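You operate a simulated robot arm through the tools that you are given. There is no shell and no other tool. Be economical: measure what you need, move in short steps, check, and stop when the job is done.

Carry out the task below with a simulated two-armed robot. There is one attempt and no reset: what you move stays moved.

TASK
Pick up the paste jar from the right end of the set-up bench with one hand, pass it to the other hand and put it on the middle of the set-up bench. Set down upright: paste jar.

It is judged by the outcome, as a careful person would: the job done as asked, and still so three seconds after it is handed in. It fails if anything else is knocked over, pushed out of place, dropped, spilled or broken.

THE ROBOT
Two 7-joint arms with two-finger parallel grippers on one trunk, on a base that drives. Base frame: it is fixed to the floor where the robot stands at the start and does not move with it; the origin is under the middle of the robot, x ahead of it, y to its left, z up. Readings come in m, degrees, newtons and seconds.
The left shoulder is at the start at [0.07, 0.177, 1.095], the right one opposite. With the tool pointing down near the work surface each hand reaches from about 0.3 to 0.74 m from the robot's upright axis, wherever it stands, measured 20 degrees to its own side. Places, roughly: middle of the set-up bench [0.5, 1.2, 0.8]. Payload 3.43 kg a hand.
The TCP of each hand is the grasp point between the finger pads, 0.03 m short of the fingertips. In the tool frame z runs along the fingers and y along their closing line. Largest opening 0.094 m; finger width 0.028, thickness 0.01; the body of the gripper, 0.05 by 0.096 m, starts 0.055 m behind the TCP.
Orientation is that of the tool frame in the base frame, as a unit quaternion [w, x, y, z]. With the fingers straight down and closing along the base's y, the tool's x points along the base's -x, its y along +y and its z along -z.

THE INTERFACE
- The arms move only by the tool play_rows. It takes "left_steps", "right_steps" or both (then of equal length, played together; a hand with none holds still); each is a list of rows, each a list of 3 entries, a list of its own where there are three numbers: the shift along the tool's x, y, z in units of 100 mm (1.0 is 100 mm), then the turn, a rotation vector about the tool's x, y, z in units of 180 degrees (1.0 is 180 degrees), then the opening in per cent of the stroke, from 0 (shut) to 100 (fully open). In form: [[[dx, dy, dz], [rx, ry, rz], grip], ...]. A call has 1 to 8 rows; each row is the pose to reach, as a shift and turn from the pose commanded when the call began, along the tool's axes at that moment. A call with a number of a shift or a turn outside -1 to 1 is refused whole. Each row takes 0.2 s and may step no farther than 0.05 m and 8.6 degrees from the row before; otherwise, or with a gripper value out of range, the whole call is refused. A pose out of reach is approached as far as the arm can. The call stops where the force on the tool passes 40 N (or 10 N more than at its start, if that is more) or the arm is blocked; 0.2 s more then pass. Each finger travels about 0.153 m/s and halts on what it meets, pressing with about 36 N; the grip force reading is that of the motor and also rises with nothing between the fingers. The clock runs only during rows and for 0.2 s after the last one: add rows that repeat a pose to give the fingers time. The reply holds the time, the measured pose of the TCP, the force on the tool along the base axes, the opening and the grip force, in the units named above and with some noise, with the torque about the TCP (base axes, N m) and any sound that the robot's microphone picked up, and new pictures: "views" is both (left out), scene, wrist or none (wrist: the cameras of the hands that moved).
- Cameras (640 x 400 px; columns grow to the right, rows downward): "scene" is now at [0.138, 0.0246, 1.4143]; the picture's right is [0.25, -0.97, 0.00], its down [-0.53, -0.14, -0.84] and it looks along [0.81, 0.21, -0.55] (base axes); focal length 294 px, centre (320, 200). "left" rides on the left gripper at [0.076, -0.014, -0.102] in its tool frame; the picture's right is [0.18, 0.98, 0.00], its down [-0.75, 0.14, -0.64] and it looks along [-0.63, 0.12, 0.77] (tool axes); focal length 243 px, centre (320, 200). "right" rides on the right gripper at [0.076, 0.014, -0.102] in its tool frame; the picture's right is [-0.18, 0.98, 0.00], its down [-0.75, -0.14, -0.64] and it looks along [-0.63, -0.12, 0.77] (tool axes); focal length 243 px, centre (320, 200). There is no depth. A picture from a camera that has moved, and an enlarged one, comes with that camera's place and axes in the base frame and with its lens.
- move_column(by): slides the trunk up (or, below 0, down) by that many m; the arms and the scene camera ride with it, the base frame stays. It gives what a move gives, with no picture.
- drive_base(legs): drives the robot by 1 to 6 legs, each [ahead, turn to the left] in m and degrees, along the robot's own axes; the way and the turn of a leg run together, so that a leg with both is an arc; at most 1.5 m and 180 degrees a leg. The arms and the cameras ride along, it lands a little off, and it stops where it bumps. It gives what a move gives, and a new picture of the scene camera.
- turn_head(pan, tilt): turns the head with the scene camera to pan (to the left, within 86 degrees either way) and tilt (down, from -29 to 69), counted from straight ahead of the robot. It gives what a move gives, and a new picture of the scene camera.
- inspect(camera, box): a new picture of the part [left, top, right, bottom] of that camera's present view, enlarged. It takes no simulated time.
- sign_off(): hands the job in; it is judged then, once.

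Work in short steps. Places have to be worked out from the pictures, the camera data and where the tool is seen: move nearer, look again, correct. Check each grasp and each placing, and mend what went wrong. You have 120 turns and 260 pictures in all, those below and enlarged ones among them. Open the grippers and draw the arms clear of the work before you hand the job in, unless the task says otherwise; then end with one line.

The tools are called as name(argument=value, ...) on one line, values as JSON. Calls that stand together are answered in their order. play_rows: Moves the arms, as the interface text tells. Its arguments: {"type":"object","properties":{"left_steps":{"type":"array"},"right_steps":{"type":"array"},"views":{"type":"string","enum":["both","scene","wrist","none"]}},"required":[]} The other tools are called the same way: move_column (by) slides the trunk up or down; drive_base (legs) drives the base; turn_head (pan, tilt) turns the head that bears the scene camera; inspect (camera, box) takes an enlarged picture of a part of a camera's view; sign_off () hands the job in.

At the start:

```text
clock: 0.0
left_eef_pos: [0.4972, 0.3095, 1.1164]
left_tcp_rot: [0.001, -0.001, 1.0, -0.001]
left_contact_force: [-0.5, -0.2, -0.2]
left_wrist_torque: [-0.03, 0.03, -0.01]
left_width: 0.094
left_grip_force: 0.1
right_eef_pos: [0.5743, -0.0408, 1.1723]
right_tcp_rot: [0.0, -0.001, 1.0, -0.001]
right_contact_force: [-0.3, 0.8, -0.6]
right_wrist_torque: [0.0, 0.01, -0.01]
right_width: 0.094
right_grip_force: 0.1
trunk travel left (down, up): [-0.675, 0.165]
robot x, y, heading: [0.0011, -0.0013, -0.1]
head pan, tilt: [14.5, 33.2]
```

scene: 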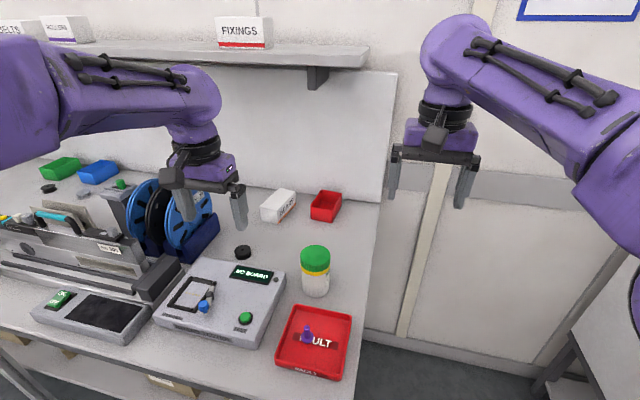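
right: 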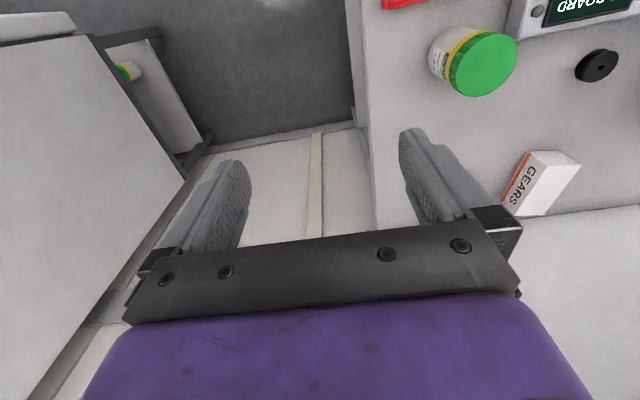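
left: 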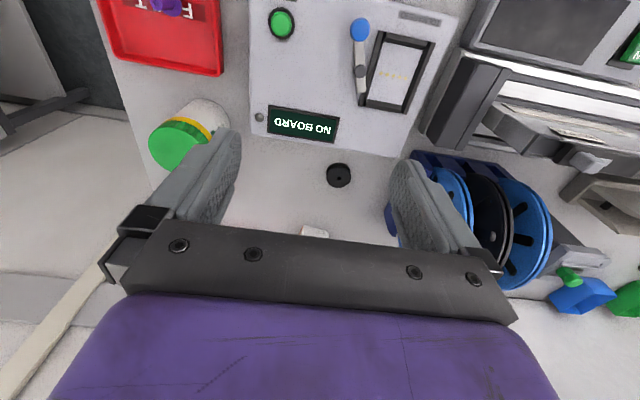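

The jar with the green lid and yellow band stands near the right end of the bench, at about (0.64, 0.16). I'll look left at the middle of the bench and zoom in on the jar.

inspect(camera="scene", box=[220, 180, 380, 390])

turn_head(pan=65, tilt=30)

```text
1.90 times, centred on (300, 285) of scene
camera zoom: at [0.138, 0.0246, 1.4143], right [0.25, -0.97, 0.0], down [-0.53, -0.14, -0.84], along [0.81, 0.21, -0.55], focal length 560 px, centre (358, 38)
```

zoom: 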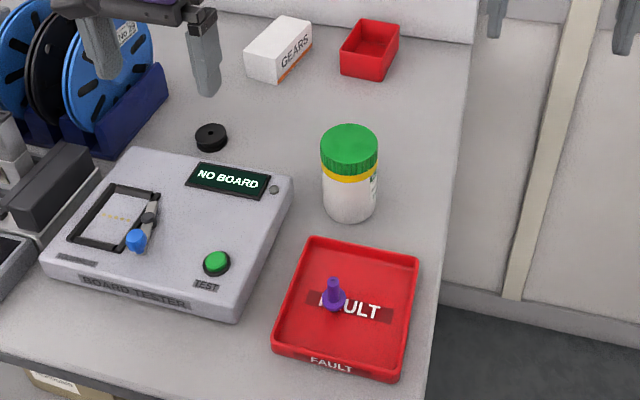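

```text
clock: 1.2
left_eef_pos: [0.4992, 0.3096, 1.116]
left_tcp_rot: [0.0, 0.0, 1.0, 0.0]
left_contact_force: [-0.1, -0.4, 1.0]
left_wrist_torque: [0.03, 0.02, 0.02]
left_width: 0.0939
left_grip_force: 0.0
right_eef_pos: [0.5751, -0.0416, 1.1731]
right_tcp_rot: [0.0, -0.001, 1.0, 0.0]
right_contact_force: [0.0, 0.3, 0.4]
right_wrist_torque: [-0.01, 0.0, -0.01]
right_width: 0.0939
right_grip_force: 0.1
trunk travel left (down, up): [-0.675, 0.165]
robot x, y, heading: [0.003, -0.0022, 0.0]
head pan, tilt: [65.0, 30.0]
camera scene: at [0.0901, 0.0843, 1.4194], right [0.91, -0.42, 0.0], down [-0.21, -0.45, -0.87], along [0.37, 0.78, -0.5], focal length 294 px, centre (320, 200)
```

scene: 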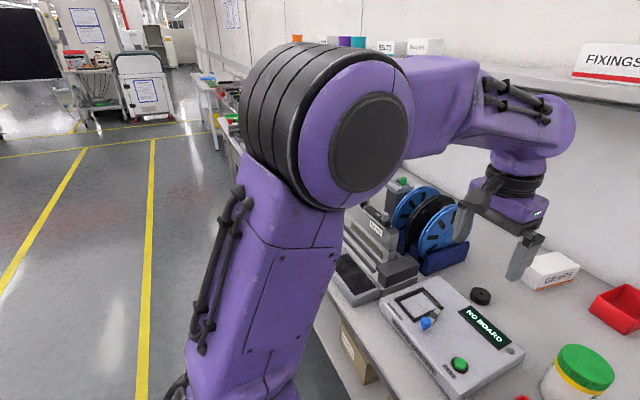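

Triangulating from the scene and left pictures puts the lid at about (0.59–0.63, 0.15), with its top at z 0.91–0.95. I'll move the left hand towards it at the present height and start yawing so the fingers close along x. The right hand moves aside at the same time.

play_rows(left_steps=[[[-0.1, -0.12, 0], [0, 0, 0.045], 100], [[-0.2, -0.25, 0], [0, 0, 0.09], 100], [[-0.3, -0.37, 0], [0, 0, 0.135], 100], [[-0.4, -0.5, 0], [0, 0, 0.18], 100], [[-0.5, -0.62, 0], [0, 0, 0.225], 100], [[-0.6, -0.75, 0], [0, 0, 0.27], 100], [[-0.7, -0.87, 0], [0, 0, 0.315], 100], [[-0.8, -1, 0], [0, 0, 0.36], 100]], right_steps=[[[0.1, -0.2, 0], [0, 0, 0], 100], [[0.2, -0.4, 0], [0, 0, 0], 100], [[0.3, -0.6, 0], [0, 0, 0], 100], [[0.4, -0.8, 0], [0, 0, 0], 100], [[0.5, -1, 0], [0, 0, 0], 100], [[0.6, -1, 0], [0, 0, 0], 100], [[0.7, -1, 0], [0, 0, 0], 100], [[0.8, -1, 0], [0, 0, 0], 100]], views="wrist")

turn_head(pan=15, tilt=40)

```text
clock: 3.0
left_eef_pos: [0.5815, 0.2115, 1.1161]
left_tcp_rot: [0.0, 0.537, 0.844, 0.0]
left_contact_force: [-0.5, -0.4, -0.2]
left_wrist_torque: [0.04, -0.03, -0.02]
left_width: 0.0942
left_grip_force: 0.1
right_eef_pos: [0.496, -0.146, 1.1717]
right_tcp_rot: [0.001, 0.0, 1.0, 0.002]
right_contact_force: [0.4, 0.0, 0.5]
right_wrist_torque: [0.01, -0.01, 0.0]
right_width: 0.094
right_grip_force: 0.2
trunk travel left (down, up): [-0.675, 0.165]
robot x, y, heading: [-0.0003, -0.0012, 0.0]
head pan, tilt: [65.0, 30.0]
camera right: at [0.4196, -0.1295, 1.2751], right [0.18, 0.98, 0.0], down [0.75, -0.14, 0.64], along [0.63, -0.12, -0.77], focal length 243 px, centre (320, 200)
camera left: at [0.5372, 0.2741, 1.2188], right [0.81, 0.58, 0.0], down [0.45, -0.62, 0.64], along [0.37, -0.52, -0.77], focal length 243 px, centre (320, 200)
```

right: 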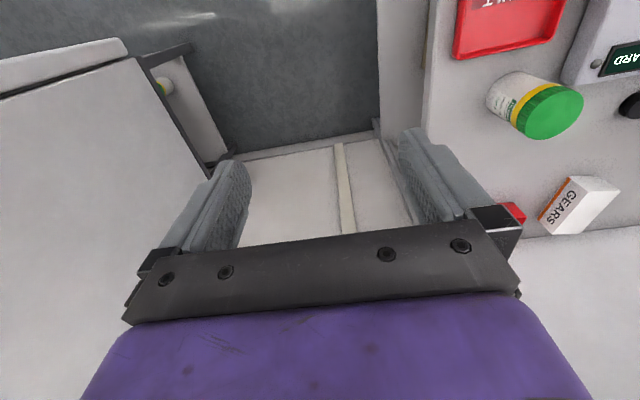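
left: 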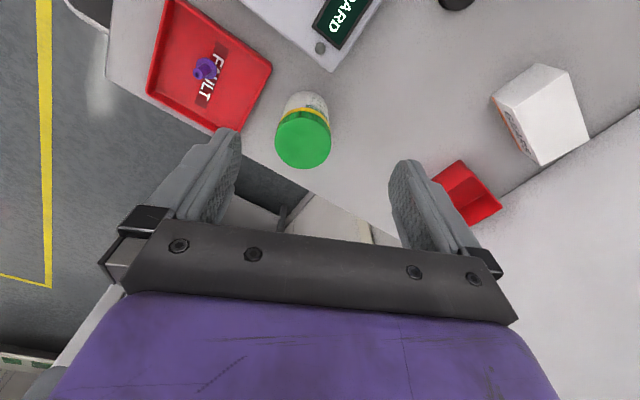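

```text
clock: 4.2
left_eef_pos: [0.58, 0.212, 1.116]
left_tcp_rot: [0.0, 0.535, 0.845, -0.001]
left_contact_force: [-0.4, 0.0, 0.5]
left_wrist_torque: [0.01, 0.03, 0.02]
left_width: 0.0936
left_grip_force: 0.0
right_eef_pos: [0.4964, -0.1432, 1.1731]
right_tcp_rot: [0.0, -0.001, 1.0, 0.001]
right_contact_force: [-0.4, -0.6, 0.1]
right_wrist_torque: [0.02, 0.01, 0.01]
right_width: 0.0939
right_grip_force: 0.1
trunk travel left (down, up): [-0.675, 0.165]
robot x, y, heading: [-0.002, 0.0024, 0.2]
head pan, tilt: [15.0, 40.0]
camera scene: at [0.1339, 0.0243, 1.404], right [0.26, -0.97, 0.0], down [-0.62, -0.17, -0.77], along [0.74, 0.2, -0.64], focal length 294 px, centre (320, 200)
```

scene: 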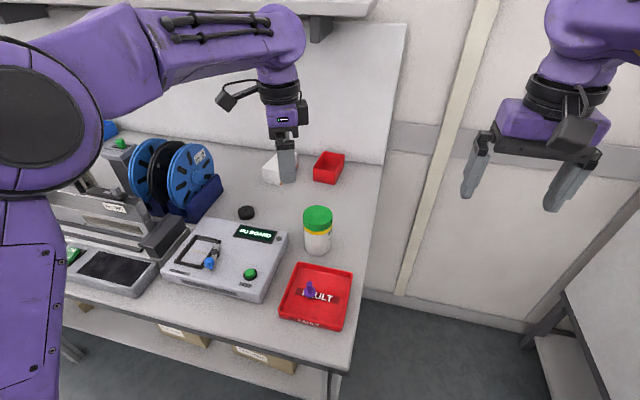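

Combining the three cameras puts the lid top at about (0.595, 0.155, 0.957). I'll finish the yaw and come over the jar, staying above it.

play_rows(left_steps=[[[-0.14, -0.03, 0.1], [0, 0, 0.035], 100], [[-0.28, -0.05, 0.2], [0, 0, 0.07], 100], [[-0.43, -0.08, 0.35], [0, 0, 0.105], 100], [[-0.57, -0.1, 0.5], [0, 0, 0.14], 100], [[-0.57, -0.1, 0.6], [0, 0, 0.14], 100]], views="both")

```text
clock: 5.4
left_eef_pos: [0.5948, 0.1565, 1.0585]
left_tcp_rot: [0.001, 0.707, 0.707, 0.0]
left_contact_force: [0.1, -0.2, 1.3]
left_wrist_torque: [-0.03, -0.02, 0.02]
left_width: 0.0942
left_grip_force: 0.0
right_eef_pos: [0.4965, -0.1436, 1.1728]
right_tcp_rot: [0.0, 0.0, 1.0, 0.0]
right_contact_force: [0.1, 0.2, 0.3]
right_wrist_torque: [-0.02, -0.03, 0.03]
right_width: 0.0941
right_grip_force: 0.0
trunk travel left (down, up): [-0.675, 0.165]
robot x, y, heading: [-0.001, -0.0022, 0.1]
head pan, tilt: [15.0, 40.0]
camera scene: at [0.1335, 0.0246, 1.4041], right [0.26, -0.97, 0.0], down [-0.62, -0.17, -0.77], along [0.74, 0.2, -0.64], focal length 294 px, centre (320, 200)
camera left: at [0.5824, 0.2321, 1.1608], right [0.98, 0.18, 0.0], down [0.14, -0.75, 0.64], along [0.12, -0.63, -0.77], focal length 243 px, centre (320, 200)
```

scene: 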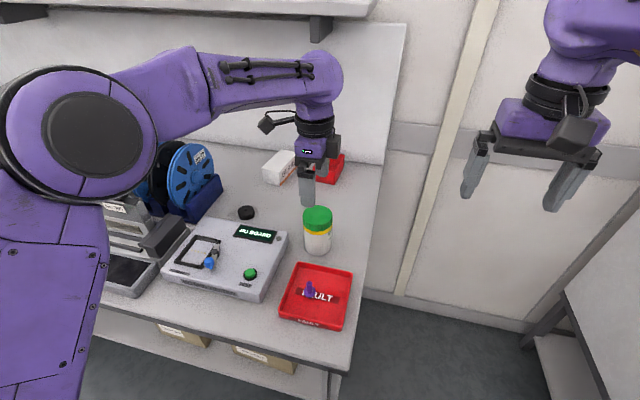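
left: 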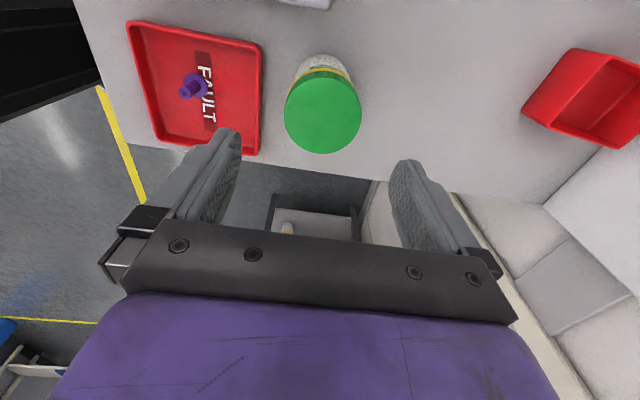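

The lid centre is within a few mm of the grip centre. I'll descend halfway, shifting +4 mm in x and +2 mm in y, and check.

play_rows(left_steps=[[[0.02, 0.04, 0.3], [0, 0, 0], 100], [[0.02, 0.04, 0.6], [0, 0, 0], 100], [[0.02, 0.04, 0.75], [0, 0, 0], 100]], views="both")

inspect(camera="scene", box=[240, 130, 400, 280])

```text
clock: 6.2
left_eef_pos: [0.5979, 0.1575, 0.9843]
left_tcp_rot: [-0.001, 0.706, 0.708, 0.0]
left_contact_force: [0.7, 0.0, 0.0]
left_wrist_torque: [-0.03, -0.03, 0.01]
left_width: 0.094
left_grip_force: 0.1
right_eef_pos: [0.4961, -0.1434, 1.1723]
right_tcp_rot: [0.0, -0.001, 1.0, 0.0]
right_contact_force: [0.7, -0.4, -0.3]
right_wrist_torque: [0.0, -0.02, 0.05]
right_width: 0.0942
right_grip_force: 0.0
trunk travel left (down, up): [-0.675, 0.165]
robot x, y, heading: [0.0025, 0.0002, 0.1]
head pan, tilt: [15.0, 40.0]
camera scene: at [0.1342, 0.024, 1.404], right [0.26, -0.97, 0.0], down [-0.62, -0.17, -0.77], along [0.74, 0.2, -0.64], focal length 294 px, centre (320, 200)
camera left: at [0.5848, 0.2337, 1.0863], right [0.98, 0.19, 0.0], down [0.14, -0.75, 0.64], along [0.12, -0.63, -0.77], focal length 243 px, centre (320, 200)
```

scene: 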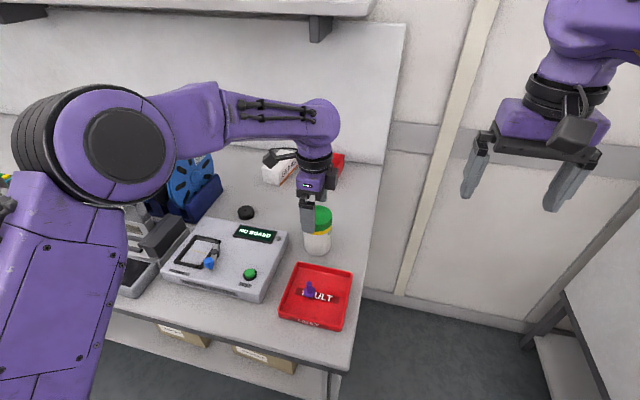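
left: 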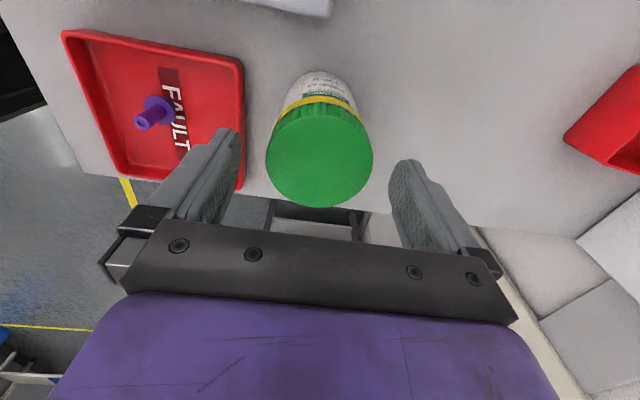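

```text
2.67 times, centred on (320, 205) of scene
camera zoom: at [0.1342, 0.024, 1.404], right [0.26, -0.97, 0.0], down [-0.62, -0.17, -0.77], along [0.74, 0.2, -0.64], focal length 784 px, centre (320, 187)
```

zoom: 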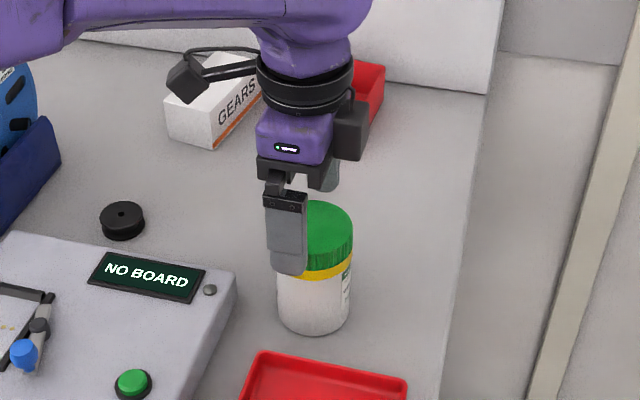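

The jar is centred between the fingers, with the lid top at about z 0.95. I'll go down to TCP z ≈ 0.935 and close on the lid.

play_rows(left_steps=[[[-0.02, 0.02, 0.25], [0, 0, 0], 100], [[-0.03, 0.02, 0.49], [0, 0, 0], 100], [[-0.03, 0.02, 0.49], [0, 0, 0], 60], [[-0.03, 0.02, 0.49], [0, 0, 0], 40], [[-0.03, 0.02, 0.49], [0, 0, 0], 40]], views="both")

```text
clock: 7.4
left_eef_pos: [0.5999, 0.155, 0.9334]
left_tcp_rot: [0.0, 0.706, 0.708, 0.0]
left_contact_force: [0.6, -1.2, -0.6]
left_wrist_torque: [0.03, -0.16, -0.03]
left_width: 0.0678
left_grip_force: 36.0
right_eef_pos: [0.4975, -0.1445, 1.1721]
right_tcp_rot: [0.0, -0.001, 1.0, 0.0]
right_contact_force: [0.5, -0.4, 0.0]
right_wrist_torque: [0.0, 0.01, -0.01]
right_width: 0.0939
right_grip_force: 0.1
trunk travel left (down, up): [-0.675, 0.165]
robot x, y, heading: [0.0002, 0.0005, 0.1]
head pan, tilt: [15.0, 40.0]
camera scene: at [0.1345, 0.0241, 1.4039], right [0.26, -0.97, 0.0], down [-0.62, -0.17, -0.77], along [0.74, 0.2, -0.64], focal length 294 px, centre (320, 200)
camera left: at [0.5873, 0.23, 1.0356], right [0.98, 0.19, 0.0], down [0.14, -0.75, 0.64], along [0.12, -0.63, -0.77], focal length 243 px, centre (320, 200)
```

scene: 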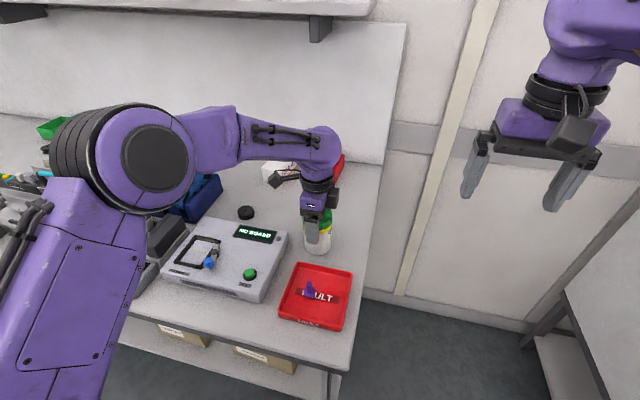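
left: 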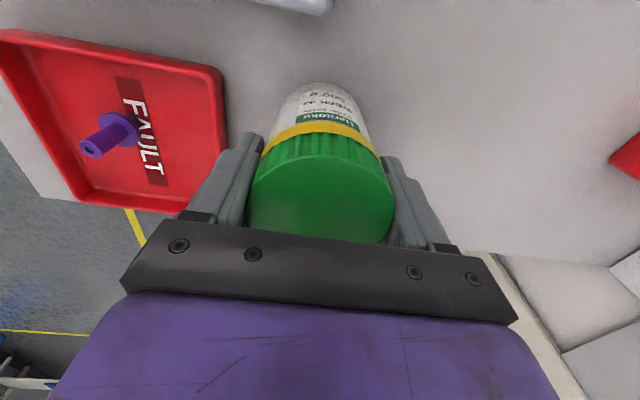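

It is gripped on the lid: the opening stopped at 0.068 m with 36 N. I'll lift it straight up by 0.10 m.

play_rows(left_steps=[[[0, 0, -0.2], [0, 0, 0], 40], [[0, 0, -0.5], [0, 0, 0], 40], [[0, 0, -0.8], [0, 0, 0], 40], [[0, 0, -1], [0, 0, 0], 40]], views="both")

```text
clock: 8.4
left_eef_pos: [0.5985, 0.1527, 1.0336]
left_tcp_rot: [0.0, 0.707, 0.707, 0.0]
left_contact_force: [-0.4, 0.9, -0.5]
left_wrist_torque: [-0.01, 0.0, -0.01]
left_width: 0.0374
left_grip_force: 0.1
right_eef_pos: [0.4954, -0.1436, 1.173]
right_tcp_rot: [0.001, -0.001, 1.0, 0.001]
right_contact_force: [-0.3, -0.5, -0.4]
right_wrist_torque: [0.0, -0.01, -0.02]
right_width: 0.0942
right_grip_force: 0.0
trunk travel left (down, up): [-0.675, 0.165]
robot x, y, heading: [-0.0009, 0.0001, 0.3]
head pan, tilt: [15.0, 40.0]
camera scene: at [0.1333, 0.0242, 1.4041], right [0.26, -0.97, 0.0], down [-0.62, -0.17, -0.77], along [0.74, 0.2, -0.64], focal length 294 px, centre (320, 200)
camera left: at [0.5855, 0.2291, 1.1351], right [0.98, 0.18, 0.0], down [0.14, -0.75, 0.64], along [0.12, -0.63, -0.77], focal length 243 px, centre (320, 200)
```

scene: 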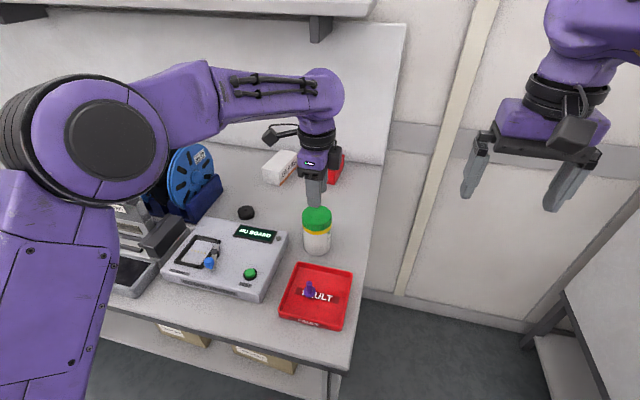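
left: 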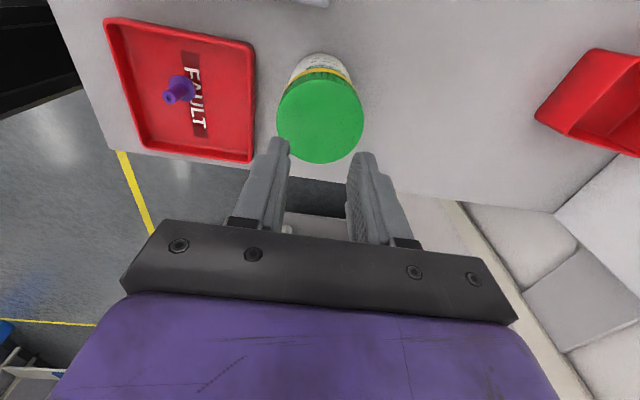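

The fingers slid up off the lid, and the jar still stands upright in place. I'll grip deeper and close fully next time. I'll also turn the left hand back so it closes along y, which leaves the x faces free for the right hand to approach from −y.

play_rows(left_steps=[[[0, 0, -0.1], [0, 0, -0.045], 60], [[0, 0, -0.1], [0, 0, -0.09], 80], [[0, 0, -0.1], [0, 0, -0.135], 100], [[0, 0, -0.1], [0, 0, -0.18], 100], [[0, 0, -0.1], [0, 0, -0.225], 100], [[0, 0, -0.1], [0, 0, -0.27], 100], [[0, 0, -0.1], [0, 0, -0.315], 100], [[0, 0, -0.1], [0, 0, -0.36], 100]], views="none")

play_rows(left_steps=[[[0, 0, 0.1], [0, 0, -0.045], 100], [[0, 0, 0.1], [0, 0, -0.09], 100], [[0, 0, 0.1], [0, 0, -0.14], 100]], views="both")

```text
clock: 10.2
left_eef_pos: [0.5998, 0.1538, 1.0421]
left_tcp_rot: [0.001, 0.216, 0.976, 0.0]
left_contact_force: [0.4, 0.1, 0.1]
left_wrist_torque: [0.0, 0.02, 0.0]
left_width: 0.094
left_grip_force: 0.0
right_eef_pos: [0.4969, -0.143, 1.1733]
right_tcp_rot: [-0.001, -0.001, 1.0, -0.001]
right_contact_force: [-0.1, 1.7, 0.0]
right_wrist_torque: [-0.01, 0.03, 0.02]
right_width: 0.094
right_grip_force: 0.0
trunk travel left (down, up): [-0.675, 0.165]
robot x, y, heading: [-0.0018, 0.0016, 0.1]
head pan, tilt: [15.0, 40.0]
```

```text
refused: row 3 steps farther than a row can; nothing moved
```

The last row's turn was just over the limit, so I'll split it evenly.

play_rows(left_steps=[[[0, 0, 0.1], [0, 0, -0.035], 100], [[0, 0, 0.1], [0, 0, -0.07], 100], [[0, 0, 0.1], [0, 0, -0.105], 100], [[0, 0, 0.1], [0, 0, -0.14], 100]], views="both")

```text
clock: 11.2
left_eef_pos: [0.6003, 0.1522, 1.0317]
left_tcp_rot: [0.0, -0.002, 1.0, 0.001]
left_contact_force: [0.1, 0.5, -1.9]
left_wrist_torque: [-0.06, -0.01, 0.03]
left_width: 0.0937
left_grip_force: 0.1
right_eef_pos: [0.4962, -0.1438, 1.1724]
right_tcp_rot: [0.001, -0.001, 1.0, 0.0]
right_contact_force: [-0.5, 0.0, 0.5]
right_wrist_torque: [-0.02, -0.02, -0.02]
right_width: 0.094
right_grip_force: 0.0
trunk travel left (down, up): [-0.675, 0.165]
robot x, y, heading: [0.0033, 0.0041, -0.0]
head pan, tilt: [15.0, 40.0]
camera scene: at [0.134, 0.0241, 1.404], right [0.26, -0.97, 0.0], down [-0.62, -0.17, -0.77], along [0.74, 0.2, -0.64], focal length 294 px, centre (320, 200)
camera left: at [0.5251, 0.1378, 1.1345], right [-0.19, 0.98, 0.0], down [0.75, 0.14, 0.64], along [0.63, 0.12, -0.77], focal length 243 px, centre (320, 200)
```

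scene: 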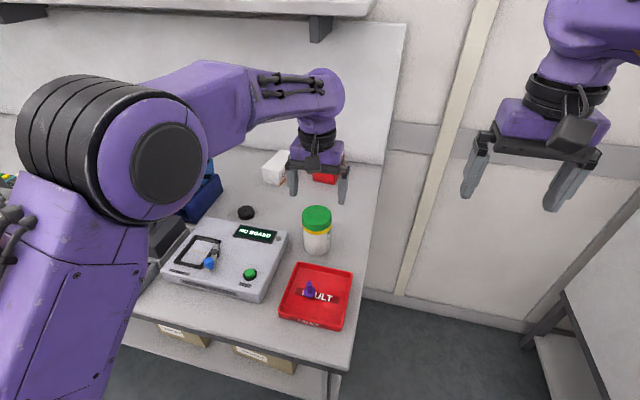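
left: 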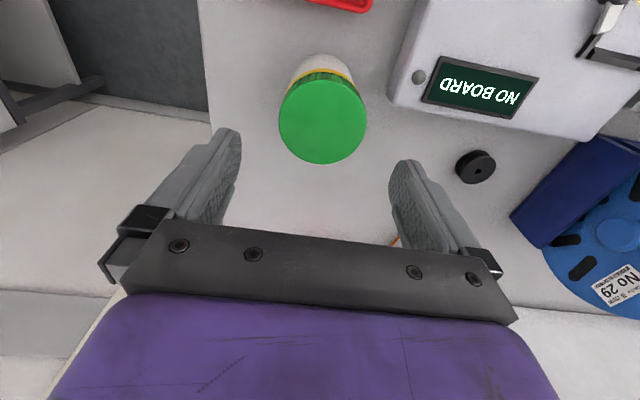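

The lid centre is at (0.598, 0.154). The tester's corner is near the +y finger, so I'll open to only about 88% while descending, and go deeper this time.

play_rows(left_steps=[[[0, 0.01, 0.25], [0, 0, 0], 88], [[0.01, 0.01, 0.5], [0, 0, 0], 88], [[0.01, 0.01, 0.62], [0, 0, 0], 88]], views="both")

inspect(camera="scene", box=[240, 130, 400, 280])

```text
clock: 12.0
left_eef_pos: [0.5986, 0.1537, 0.9696]
left_tcp_rot: [0.0, -0.001, 1.0, 0.001]
left_contact_force: [1.0, 0.1, 0.0]
left_wrist_torque: [-0.02, 0.03, 0.0]
left_width: 0.0827
left_grip_force: 0.0
right_eef_pos: [0.4976, -0.1444, 1.1733]
right_tcp_rot: [-0.001, -0.001, 1.0, -0.001]
right_contact_force: [0.1, 0.2, -0.9]
right_wrist_torque: [-0.01, 0.01, 0.05]
right_width: 0.0939
right_grip_force: 0.0
trunk travel left (down, up): [-0.675, 0.165]
robot x, y, heading: [-0.0013, 0.0002, -0.0]
head pan, tilt: [15.0, 40.0]
camera scene: at [0.134, 0.0242, 1.404], right [0.26, -0.97, 0.0], down [-0.62, -0.17, -0.77], along [0.74, 0.2, -0.64], focal length 294 px, centre (320, 200)
camera left: at [0.5244, 0.1387, 1.072], right [-0.19, 0.98, 0.0], down [0.75, 0.14, 0.64], along [0.63, 0.12, -0.77], focal length 243 px, centre (320, 200)
```

scene: 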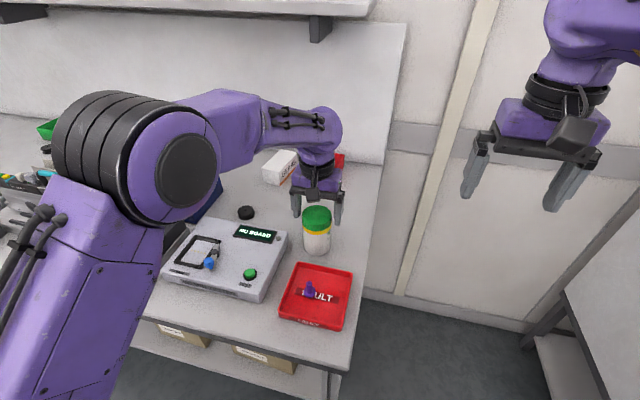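
left: 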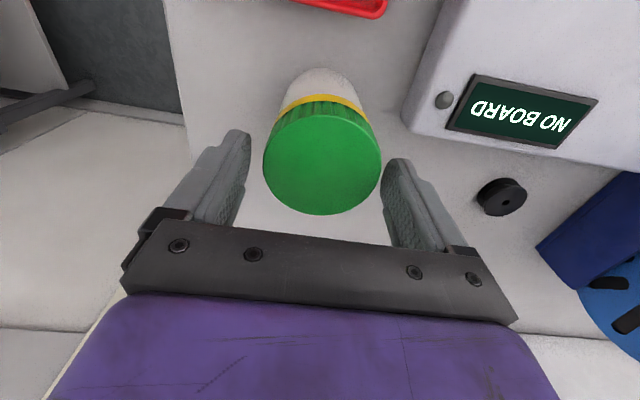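

```text
2.67 times, centred on (320, 205) of scene
camera zoom: at [0.134, 0.0242, 1.404], right [0.26, -0.97, 0.0], down [-0.62, -0.17, -0.77], along [0.74, 0.2, -0.64], focal length 784 px, centre (320, 187)
```

zoom: 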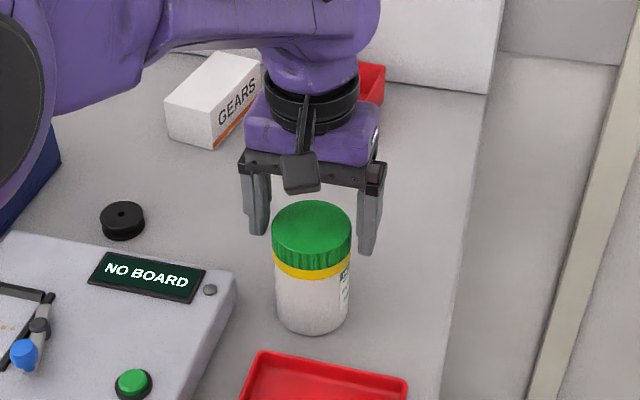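

The fingers straddle the jar well. I'll descend 0.060 m, shift 3 mm in −x, then close fully.

play_rows(left_steps=[[[0.03, 0, 0.3], [0, 0, 0], 88], [[0.03, 0, 0.6], [0, 0, 0], 88], [[0.03, 0, 0.6], [0, 0, 0], 40], [[0.03, 0, 0.6], [0, 0, 0], 0], [[0.03, 0, 0.6], [0, 0, 0], 0], [[0.03, 0, 0.6], [0, 0, 0], 0]], views="both")

inspect(camera="scene", box=[240, 130, 400, 280])

```text
clock: 13.4
left_eef_pos: [0.5967, 0.1539, 0.9083]
left_tcp_rot: [0.0, -0.001, 1.0, 0.0]
left_contact_force: [3.1, 0.1, 4.4]
left_wrist_torque: [-0.01, 0.08, 0.0]
left_width: 0.0686
left_grip_force: 35.9
right_eef_pos: [0.4961, -0.1437, 1.1721]
right_tcp_rot: [-0.001, -0.001, 1.0, 0.0]
right_contact_force: [-0.4, 0.1, 0.1]
right_wrist_torque: [0.02, 0.01, 0.0]
right_width: 0.0945
right_grip_force: 0.1
trunk travel left (down, up): [-0.675, 0.165]
robot x, y, heading: [0.0004, -0.0032, 0.4]
head pan, tilt: [15.0, 40.0]
camera scene: at [0.134, 0.0242, 1.404], right [0.26, -0.97, 0.0], down [-0.62, -0.17, -0.77], along [0.74, 0.2, -0.64], focal length 294 px, centre (320, 200)
camera left: at [0.5211, 0.1396, 1.012], right [-0.19, 0.98, 0.0], down [0.75, 0.14, 0.64], along [0.63, 0.12, -0.77], focal length 243 px, centre (320, 200)
```

scene: 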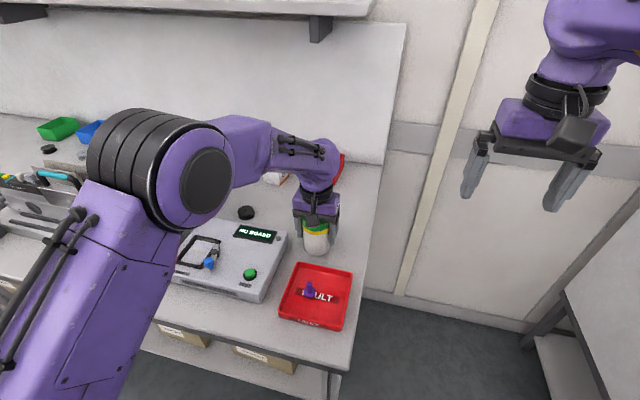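
left: 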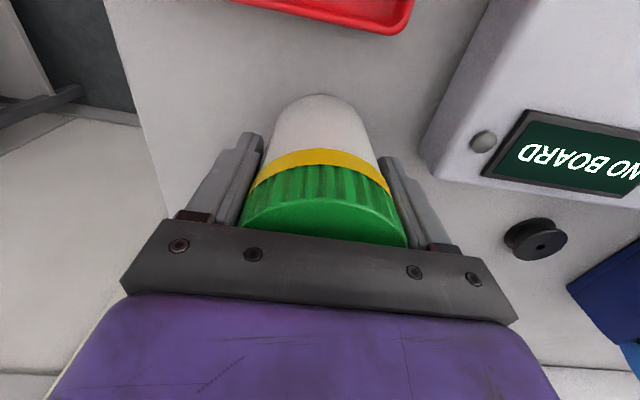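

```text
2.67 times, centred on (320, 205) of scene
camera zoom: at [0.134, 0.0242, 1.404], right [0.26, -0.97, 0.0], down [-0.62, -0.17, -0.77], along [0.74, 0.2, -0.64], focal length 784 px, centre (320, 187)
```

zoom: 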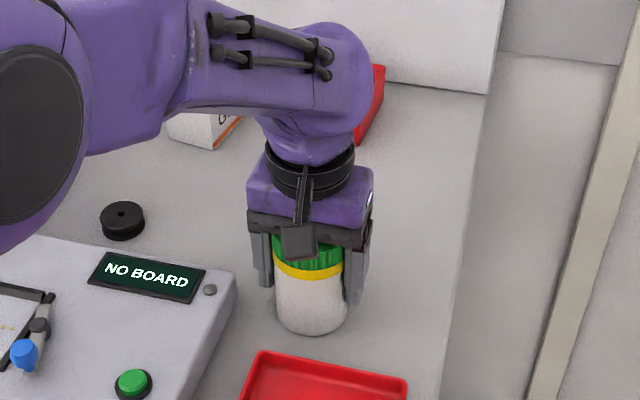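

The grip is deep, at 0.0686 m and 36 N. I'll lift a little, slowly, and see whether it holds.

play_rows(left_steps=[[[0, 0, -0.05], [0, 0, 0], 0], [[0, 0, -0.1], [0, 0, 0], 0], [[0, 0, -0.2], [0, 0, 0], 0], [[0, 0, -0.3], [0, 0, 0], 0]], views="wrist")

inspect(camera="scene", box=[240, 130, 400, 280])

```text
clock: 14.4
left_eef_pos: [0.5937, 0.155, 0.939]
left_tcp_rot: [-0.002, 0.0, 1.0, 0.0]
left_contact_force: [0.1, -0.8, -6.3]
left_wrist_torque: [0.02, -0.02, -0.02]
left_width: 0.0687
left_grip_force: 36.9
right_eef_pos: [0.4972, -0.1436, 1.1722]
right_tcp_rot: [0.001, -0.002, 1.0, 0.0]
right_contact_force: [0.3, -0.3, 0.2]
right_wrist_torque: [0.01, -0.01, 0.0]
right_width: 0.094
right_grip_force: 0.1
trunk travel left (down, up): [-0.675, 0.165]
robot x, y, heading: [-0.0012, 0.0006, 0.3]
head pan, tilt: [15.0, 40.0]
camera left: at [0.5203, 0.1403, 1.0419], right [-0.18, 0.98, 0.0], down [0.75, 0.14, 0.64], along [0.63, 0.12, -0.77], focal length 243 px, centre (320, 200)
```

left: 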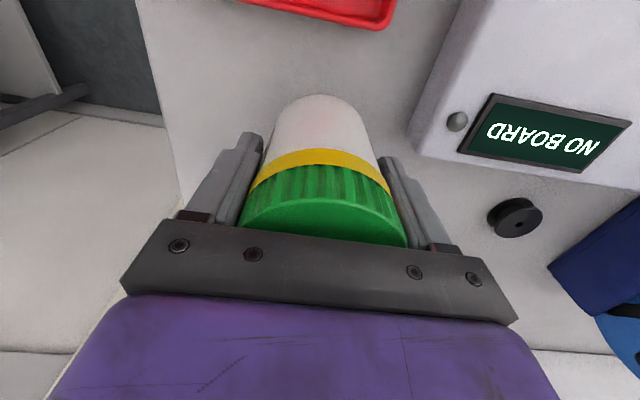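

```text
2.67 times, centred on (320, 205) of scene
camera zoom: at [0.1345, 0.0243, 1.4039], right [0.26, -0.97, 0.0], down [-0.62, -0.17, -0.77], along [0.74, 0.2, -0.64], focal length 784 px, centre (320, 187)
```

zoom: 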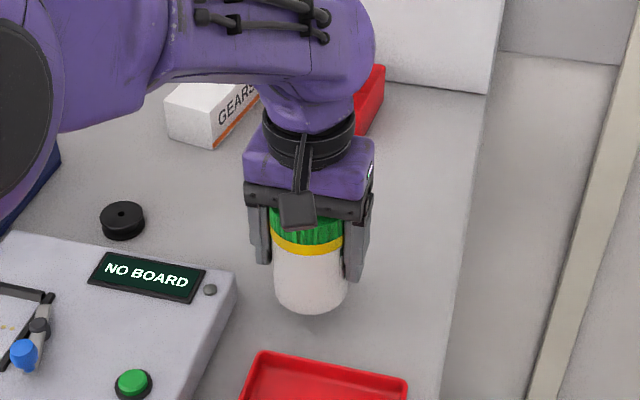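

It holds, with about 6 N of weight. I'll lift higher and draw it in towards the body before driving.

play_rows(left_steps=[[[0, 0, -0.25], [0, 0, 0], 0], [[0, 0, -0.5], [0, 0, 0], 0], [[0, 0, -0.75], [0, 0, 0], 0], [[0, 0, -1], [0, 0, 0], 0], [[0.2, 0, -1], [0, 0, 0], 0], [[0.5, 0.1, -1], [0, 0, 0], 0], [[0.8, 0.2, -1], [0, 0, 0], 0], [[1, 0.3, -1], [0, 0, 0], 0]], views="none")

play_rows(left_steps=[[[0, 0, -0.25], [0, 0, 0], 0], [[0.1, 0, -0.5], [0, 0, 0], 0], [[0.4, 0.2, -0.75], [0, 0, 0], 0], [[0.6, 0.4, -1], [0, 0, 0], 0]], views="both")

```text
clock: 16.2
left_eef_pos: [0.4976, 0.1835, 1.0406]
left_tcp_rot: [0.0, 0.0, 1.0, 0.0]
left_contact_force: [0.1, -0.6, -5.5]
left_wrist_torque: [-0.04, 0.02, -0.01]
left_width: 0.0685
left_grip_force: 35.9
right_eef_pos: [0.4969, -0.1443, 1.172]
right_tcp_rot: [0.0, -0.002, 1.0, -0.001]
right_contact_force: [0.5, 0.3, 0.5]
right_wrist_torque: [0.01, 0.01, -0.01]
right_width: 0.0939
right_grip_force: 0.1
trunk travel left (down, up): [-0.675, 0.165]
robot x, y, heading: [0.0008, -0.0018, -0.4]
head pan, tilt: [15.0, 40.0]
```

```text
clock: 17.2
left_eef_pos: [0.4362, 0.2248, 1.1414]
left_tcp_rot: [0.001, -0.001, 1.0, -0.001]
left_contact_force: [0.9, 0.5, -6.1]
left_wrist_torque: [-0.05, 0.02, 0.01]
left_width: 0.0683
left_grip_force: 35.5
right_eef_pos: [0.4964, -0.14, 1.1728]
right_tcp_rot: [0.0, -0.001, 1.0, -0.001]
right_contact_force: [-0.1, 0.0, 0.1]
right_wrist_torque: [-0.02, -0.03, -0.01]
right_width: 0.094
right_grip_force: 0.1
trunk travel left (down, up): [-0.675, 0.165]
robot x, y, heading: [-0.0019, 0.0016, -0.0]
head pan, tilt: [15.0, 40.0]
camera scene: at [0.1338, 0.0288, 1.4039], right [0.26, -0.97, 0.0], down [-0.62, -0.17, -0.77], along [0.74, 0.2, -0.64], focal length 294 px, centre (320, 200)
camera left: at [0.361, 0.211, 1.2437], right [-0.19, 0.98, 0.0], down [0.75, 0.14, 0.64], along [0.63, 0.12, -0.77], focal length 243 px, centre (320, 200)
```

scene: 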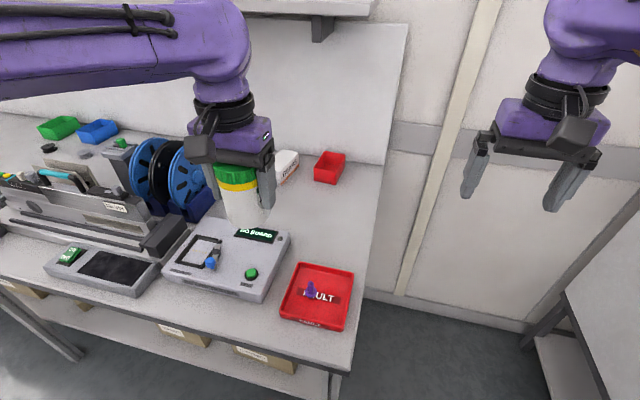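
left: 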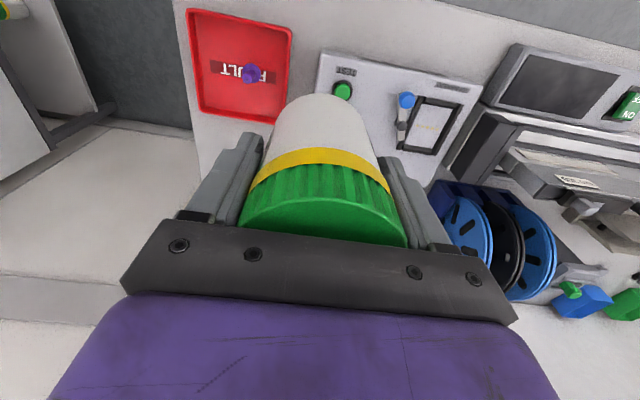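

The jar is held clear of everything. I'll back off 0.3 m, turn left, drive about 1.2 m along the bench, and turn back to face it.

drive_base(legs=[[-0.3, 0], [0, 90]])

```text
clock: 23.1
left_eef_pos: [-0.5432, 0.426, 1.1412]
left_tcp_rot: [0.0, 0.721, -0.693, 0.0]
left_contact_force: [0.3, 0.1, -5.5]
left_wrist_torque: [-0.03, -0.01, 0.01]
left_width: 0.0689
left_grip_force: 35.9
right_eef_pos: [-0.1808, 0.5011, 1.1724]
right_tcp_rot: [0.0, 0.721, -0.693, 0.0]
right_contact_force: [-1.2, 1.2, -0.3]
right_wrist_torque: [-0.04, 0.0, 0.01]
right_width: 0.094
right_grip_force: 0.0
trunk travel left (down, up): [-0.675, 0.165]
robot x, y, heading: [-0.3067, 0.0009, 92.3]
head pan, tilt: [15.0, 40.0]
camera scene: at [-0.331, 0.1333, 1.4039], right [0.96, 0.3, 0.0], down [0.19, -0.61, -0.77], along [-0.23, 0.73, -0.64], focal length 294 px, centre (320, 200)
```

scene: 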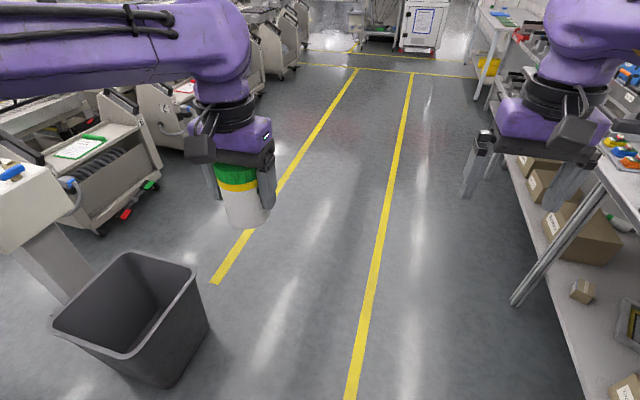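

The aisle ahead is clear, with the bin about 0.8 m off to the left. I'll drive 1.25 m and turn back towards the bench.

drive_base(legs=[[1.25, -2], [0, -90]])

turn_head(pan=0, tilt=35)

```text
clock: 33.4
left_eef_pos: [0.1047, 1.4791, 1.1403]
left_tcp_rot: [0.0, 0.002, 1.0, 0.0]
left_contact_force: [0.3, 0.2, -5.5]
left_wrist_torque: [0.0, 0.0, 0.01]
left_width: 0.0688
left_grip_force: 36.0
right_eef_pos: [0.1645, 1.1137, 1.1724]
right_tcp_rot: [0.0, 0.002, 1.0, 0.0]
right_contact_force: [0.1, 0.2, -0.5]
right_wrist_torque: [0.03, 0.01, 0.04]
right_width: 0.094
right_grip_force: 0.0
trunk travel left (down, up): [-0.675, 0.165]
robot x, y, heading: [-0.3335, 1.2608, -0.2]
head pan, tilt: [15.0, 40.0]
camera scene: at [-0.1984, 1.2847, 1.4039], right [0.25, -0.97, 0.0], down [-0.62, -0.16, -0.77], along [0.74, 0.19, -0.64], focal length 294 px, centre (320, 200)
```

scene: 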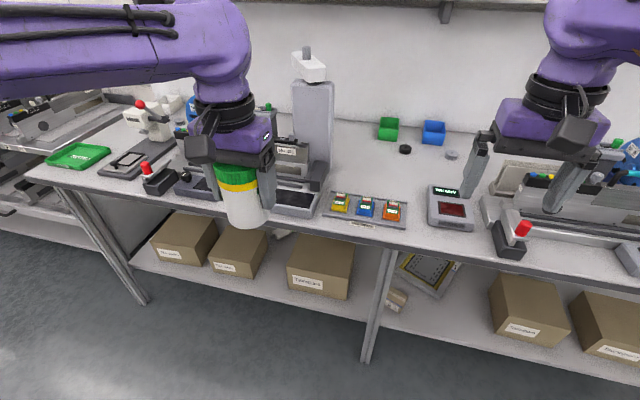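

```text
clock: 34.1
left_eef_pos: [0.105, 1.4801, 1.1418]
left_tcp_rot: [-0.001, 0.003, 1.0, 0.0]
left_contact_force: [0.9, 0.1, -5.3]
left_wrist_torque: [0.03, 0.02, -0.02]
left_width: 0.0685
left_grip_force: 36.2
right_eef_pos: [0.1637, 1.1139, 1.1731]
right_tcp_rot: [0.0, 0.003, 1.0, 0.0]
right_contact_force: [-0.7, 0.0, 0.2]
right_wrist_torque: [0.0, 0.02, 0.03]
right_width: 0.0939
right_grip_force: 0.0
trunk travel left (down, up): [-0.675, 0.165]
robot x, y, heading: [-0.3342, 1.2617, -0.5]
head pan, tilt: [0.0, 35.0]
camera scene: at [-0.1926, 1.2626, 1.4115], right [-0.01, -1.0, 0.0], down [-0.57, 0.0, -0.82], along [0.82, 0.0, -0.57], focal length 294 px, centre (320, 200)
```

scene: 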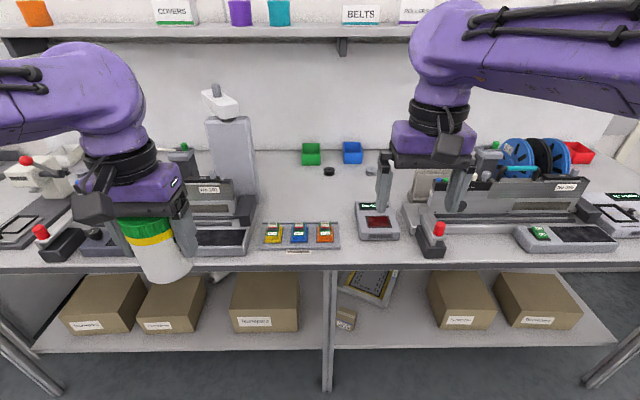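

Behind the row of coloured modules the bench is clear around (0.62, 1.2), which will be the set-down spot. I'm standing back from the bench, so I'll do the hand-over here. The left hand moves to the front centre and yaws so its fingers lie along x, while the right hand pitches 55° forward to take the body from the robot's side.

play_rows(left_steps=[[[-0.12, -0.12, 0], [0, 0, 0.045], 0], [[-0.25, -0.25, 0], [0, 0, 0.09], 0], [[-0.37, -0.37, 0], [0, 0, 0.135], 0], [[-0.5, -0.5, 0], [0, 0, 0.18], 0], [[-0.62, -0.62, 0], [0, 0, 0.225], 0], [[-0.75, -0.75, 0], [0, 0, 0.27], 0], [[-0.87, -0.87, 0], [0, 0, 0.315], 0], [[-1, -1, 0], [0, 0, 0.36], 0]], right_steps=[[[0.1, -0.1, 0.1], [0, -0.038, 0], 100], [[0.2, -0.2, 0.2], [0, -0.076, 0], 100], [[0.3, -0.3, 0.3], [0, -0.114, 0], 100], [[0.4, -0.4, 0.4], [0, -0.152, 0], 100], [[0.5, -0.5, 0.5], [0, -0.19, 0], 100], [[0.6, -0.5, 0.6], [0, -0.228, 0], 100], [[0.7, -0.5, 0.7], [0, -0.266, 0], 100], [[0.78, -0.5, 0.7], [0, -0.306, 0], 100]], views="both")

```text
clock: 35.9
left_eef_pos: [0.2078, 1.379, 1.1398]
left_tcp_rot: [-0.001, 0.539, 0.842, -0.001]
left_contact_force: [0.4, -0.8, -6.1]
left_wrist_torque: [0.0, 0.03, 0.0]
left_width: 0.0687
left_grip_force: 35.7
right_eef_pos: [0.1053, 1.0662, 1.1143]
right_tcp_rot: [0.462, 0.003, 0.887, -0.001]
right_contact_force: [0.6, 0.6, 0.3]
right_wrist_torque: [0.0, 0.01, 0.02]
right_width: 0.0936
right_grip_force: 0.0
right hand out of reach, approached as far as the arm can: row 8
trunk travel left (down, up): [-0.675, 0.165]
robot x, y, heading: [-0.3333, 1.2626, -0.5]
head pan, tilt: [0.0, 35.0]
camera scene: at [-0.191, 1.262, 1.4113], right [-0.01, -1.0, 0.0], down [-0.58, 0.0, -0.82], along [0.82, -0.01, -0.58], focal length 294 px, centre (320, 200)
camera right: at [-0.0236, 1.083, 1.1107], right [0.11, 0.98, 0.15], down [-0.09, -0.14, 0.99], along [0.99, -0.12, 0.08], focal length 243 px, centre (320, 200)
camera left: at [0.164, 1.4415, 1.2428], right [0.82, 0.58, 0.0], down [0.45, -0.63, 0.64], along [0.37, -0.52, -0.77], focal length 243 px, centre (320, 200)
```

scene: 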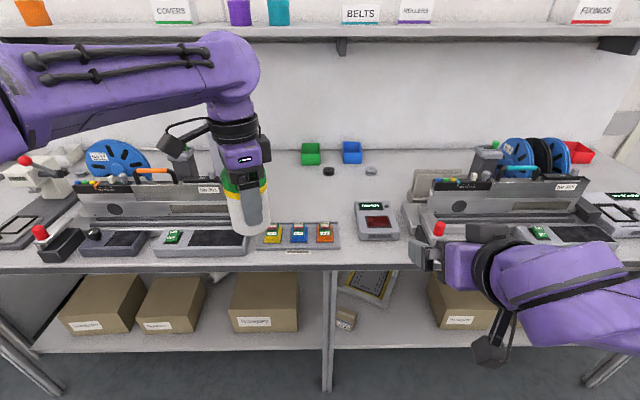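
right: 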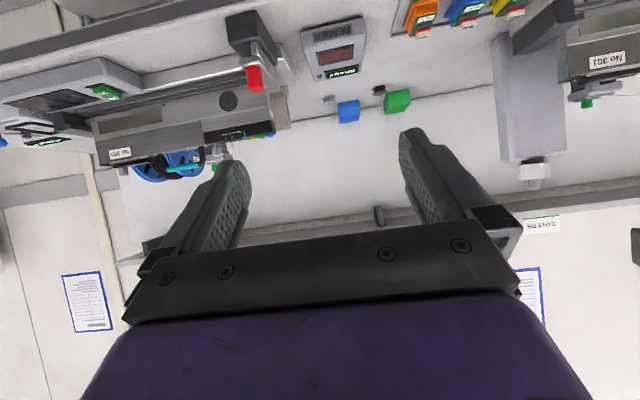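
left: 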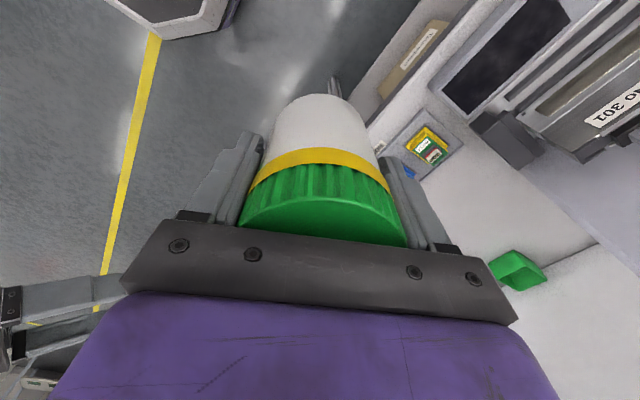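

The right hand reached its 55° pitch. Next, the left hand finishes its yaw and comes towards the centre. The right hand rises, eases to 30° below horizontal and moves in halfway.

play_rows(left_steps=[[[-0.25, -0.12, 0], [0, 0, 0.035], 0], [[-0.5, -0.24, 0], [0, 0, 0.07], 0], [[-0.75, -0.36, 0], [0, 0, 0.105], 0], [[-0.99, -0.47, 0], [0, 0, 0.14], 0]], right_steps=[[[-0.17, 0.1, -0.1], [0, -0.007, 0], 100], [[-0.35, 0.3, -0.2], [0, -0.014, 0], 100], [[-0.5, 0.6, -0.3], [0, -0.021, 0], 100], [[-0.68, 1.0, -0.38], [0, -0.028, 0], 100]], views="both")

```text
clock: 36.9
left_eef_pos: [0.2042, 1.2705, 1.142]
left_tcp_rot: [0.002, 0.71, 0.705, -0.001]
left_contact_force: [-0.5, 0.9, -5.6]
left_wrist_torque: [-0.01, 0.02, 0.02]
left_width: 0.0686
left_grip_force: 36.1
right_eef_pos: [0.1121, 1.1701, 1.1921]
right_tcp_rot: [0.5, 0.002, 0.866, -0.001]
right_contact_force: [0.1, -0.2, -0.3]
right_wrist_torque: [0.01, 0.01, -0.03]
right_width: 0.0939
right_grip_force: 0.1
trunk travel left (down, up): [-0.675, 0.165]
robot x, y, heading: [-0.3317, 1.2614, -0.5]
head pan, tilt: [0.0, 35.0]
camera scene: at [-0.1923, 1.2637, 1.4114], right [-0.01, -1.0, 0.0], down [-0.57, 0.0, -0.82], along [0.82, -0.01, -0.57], focal length 294 px, centre (320, 200)
camera right: at [-0.0147, 1.1866, 1.1759], right [0.1, 0.98, 0.16], down [-0.18, -0.14, 0.97], along [0.98, -0.12, 0.16], focal length 243 px, centre (320, 200)
camera left: at [0.1916, 1.3458, 1.2447], right [0.98, 0.18, 0.0], down [0.14, -0.75, 0.64], along [0.11, -0.63, -0.77], focal length 243 px, centre (320, 200)
```

scene: 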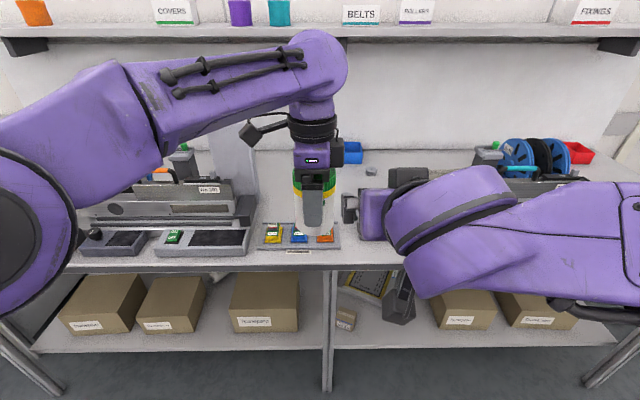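
right: 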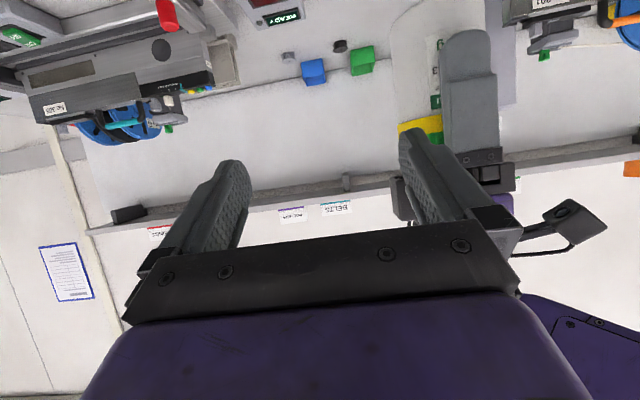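
left: 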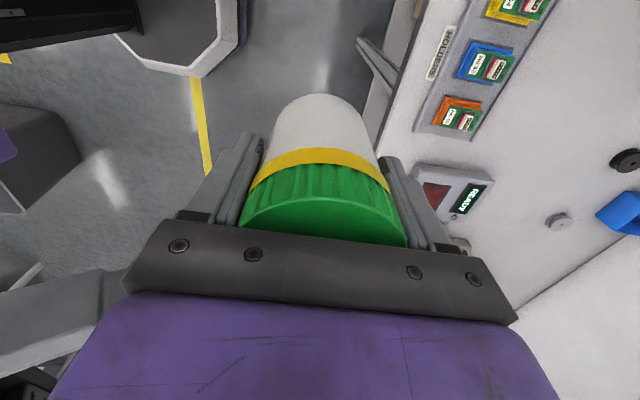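

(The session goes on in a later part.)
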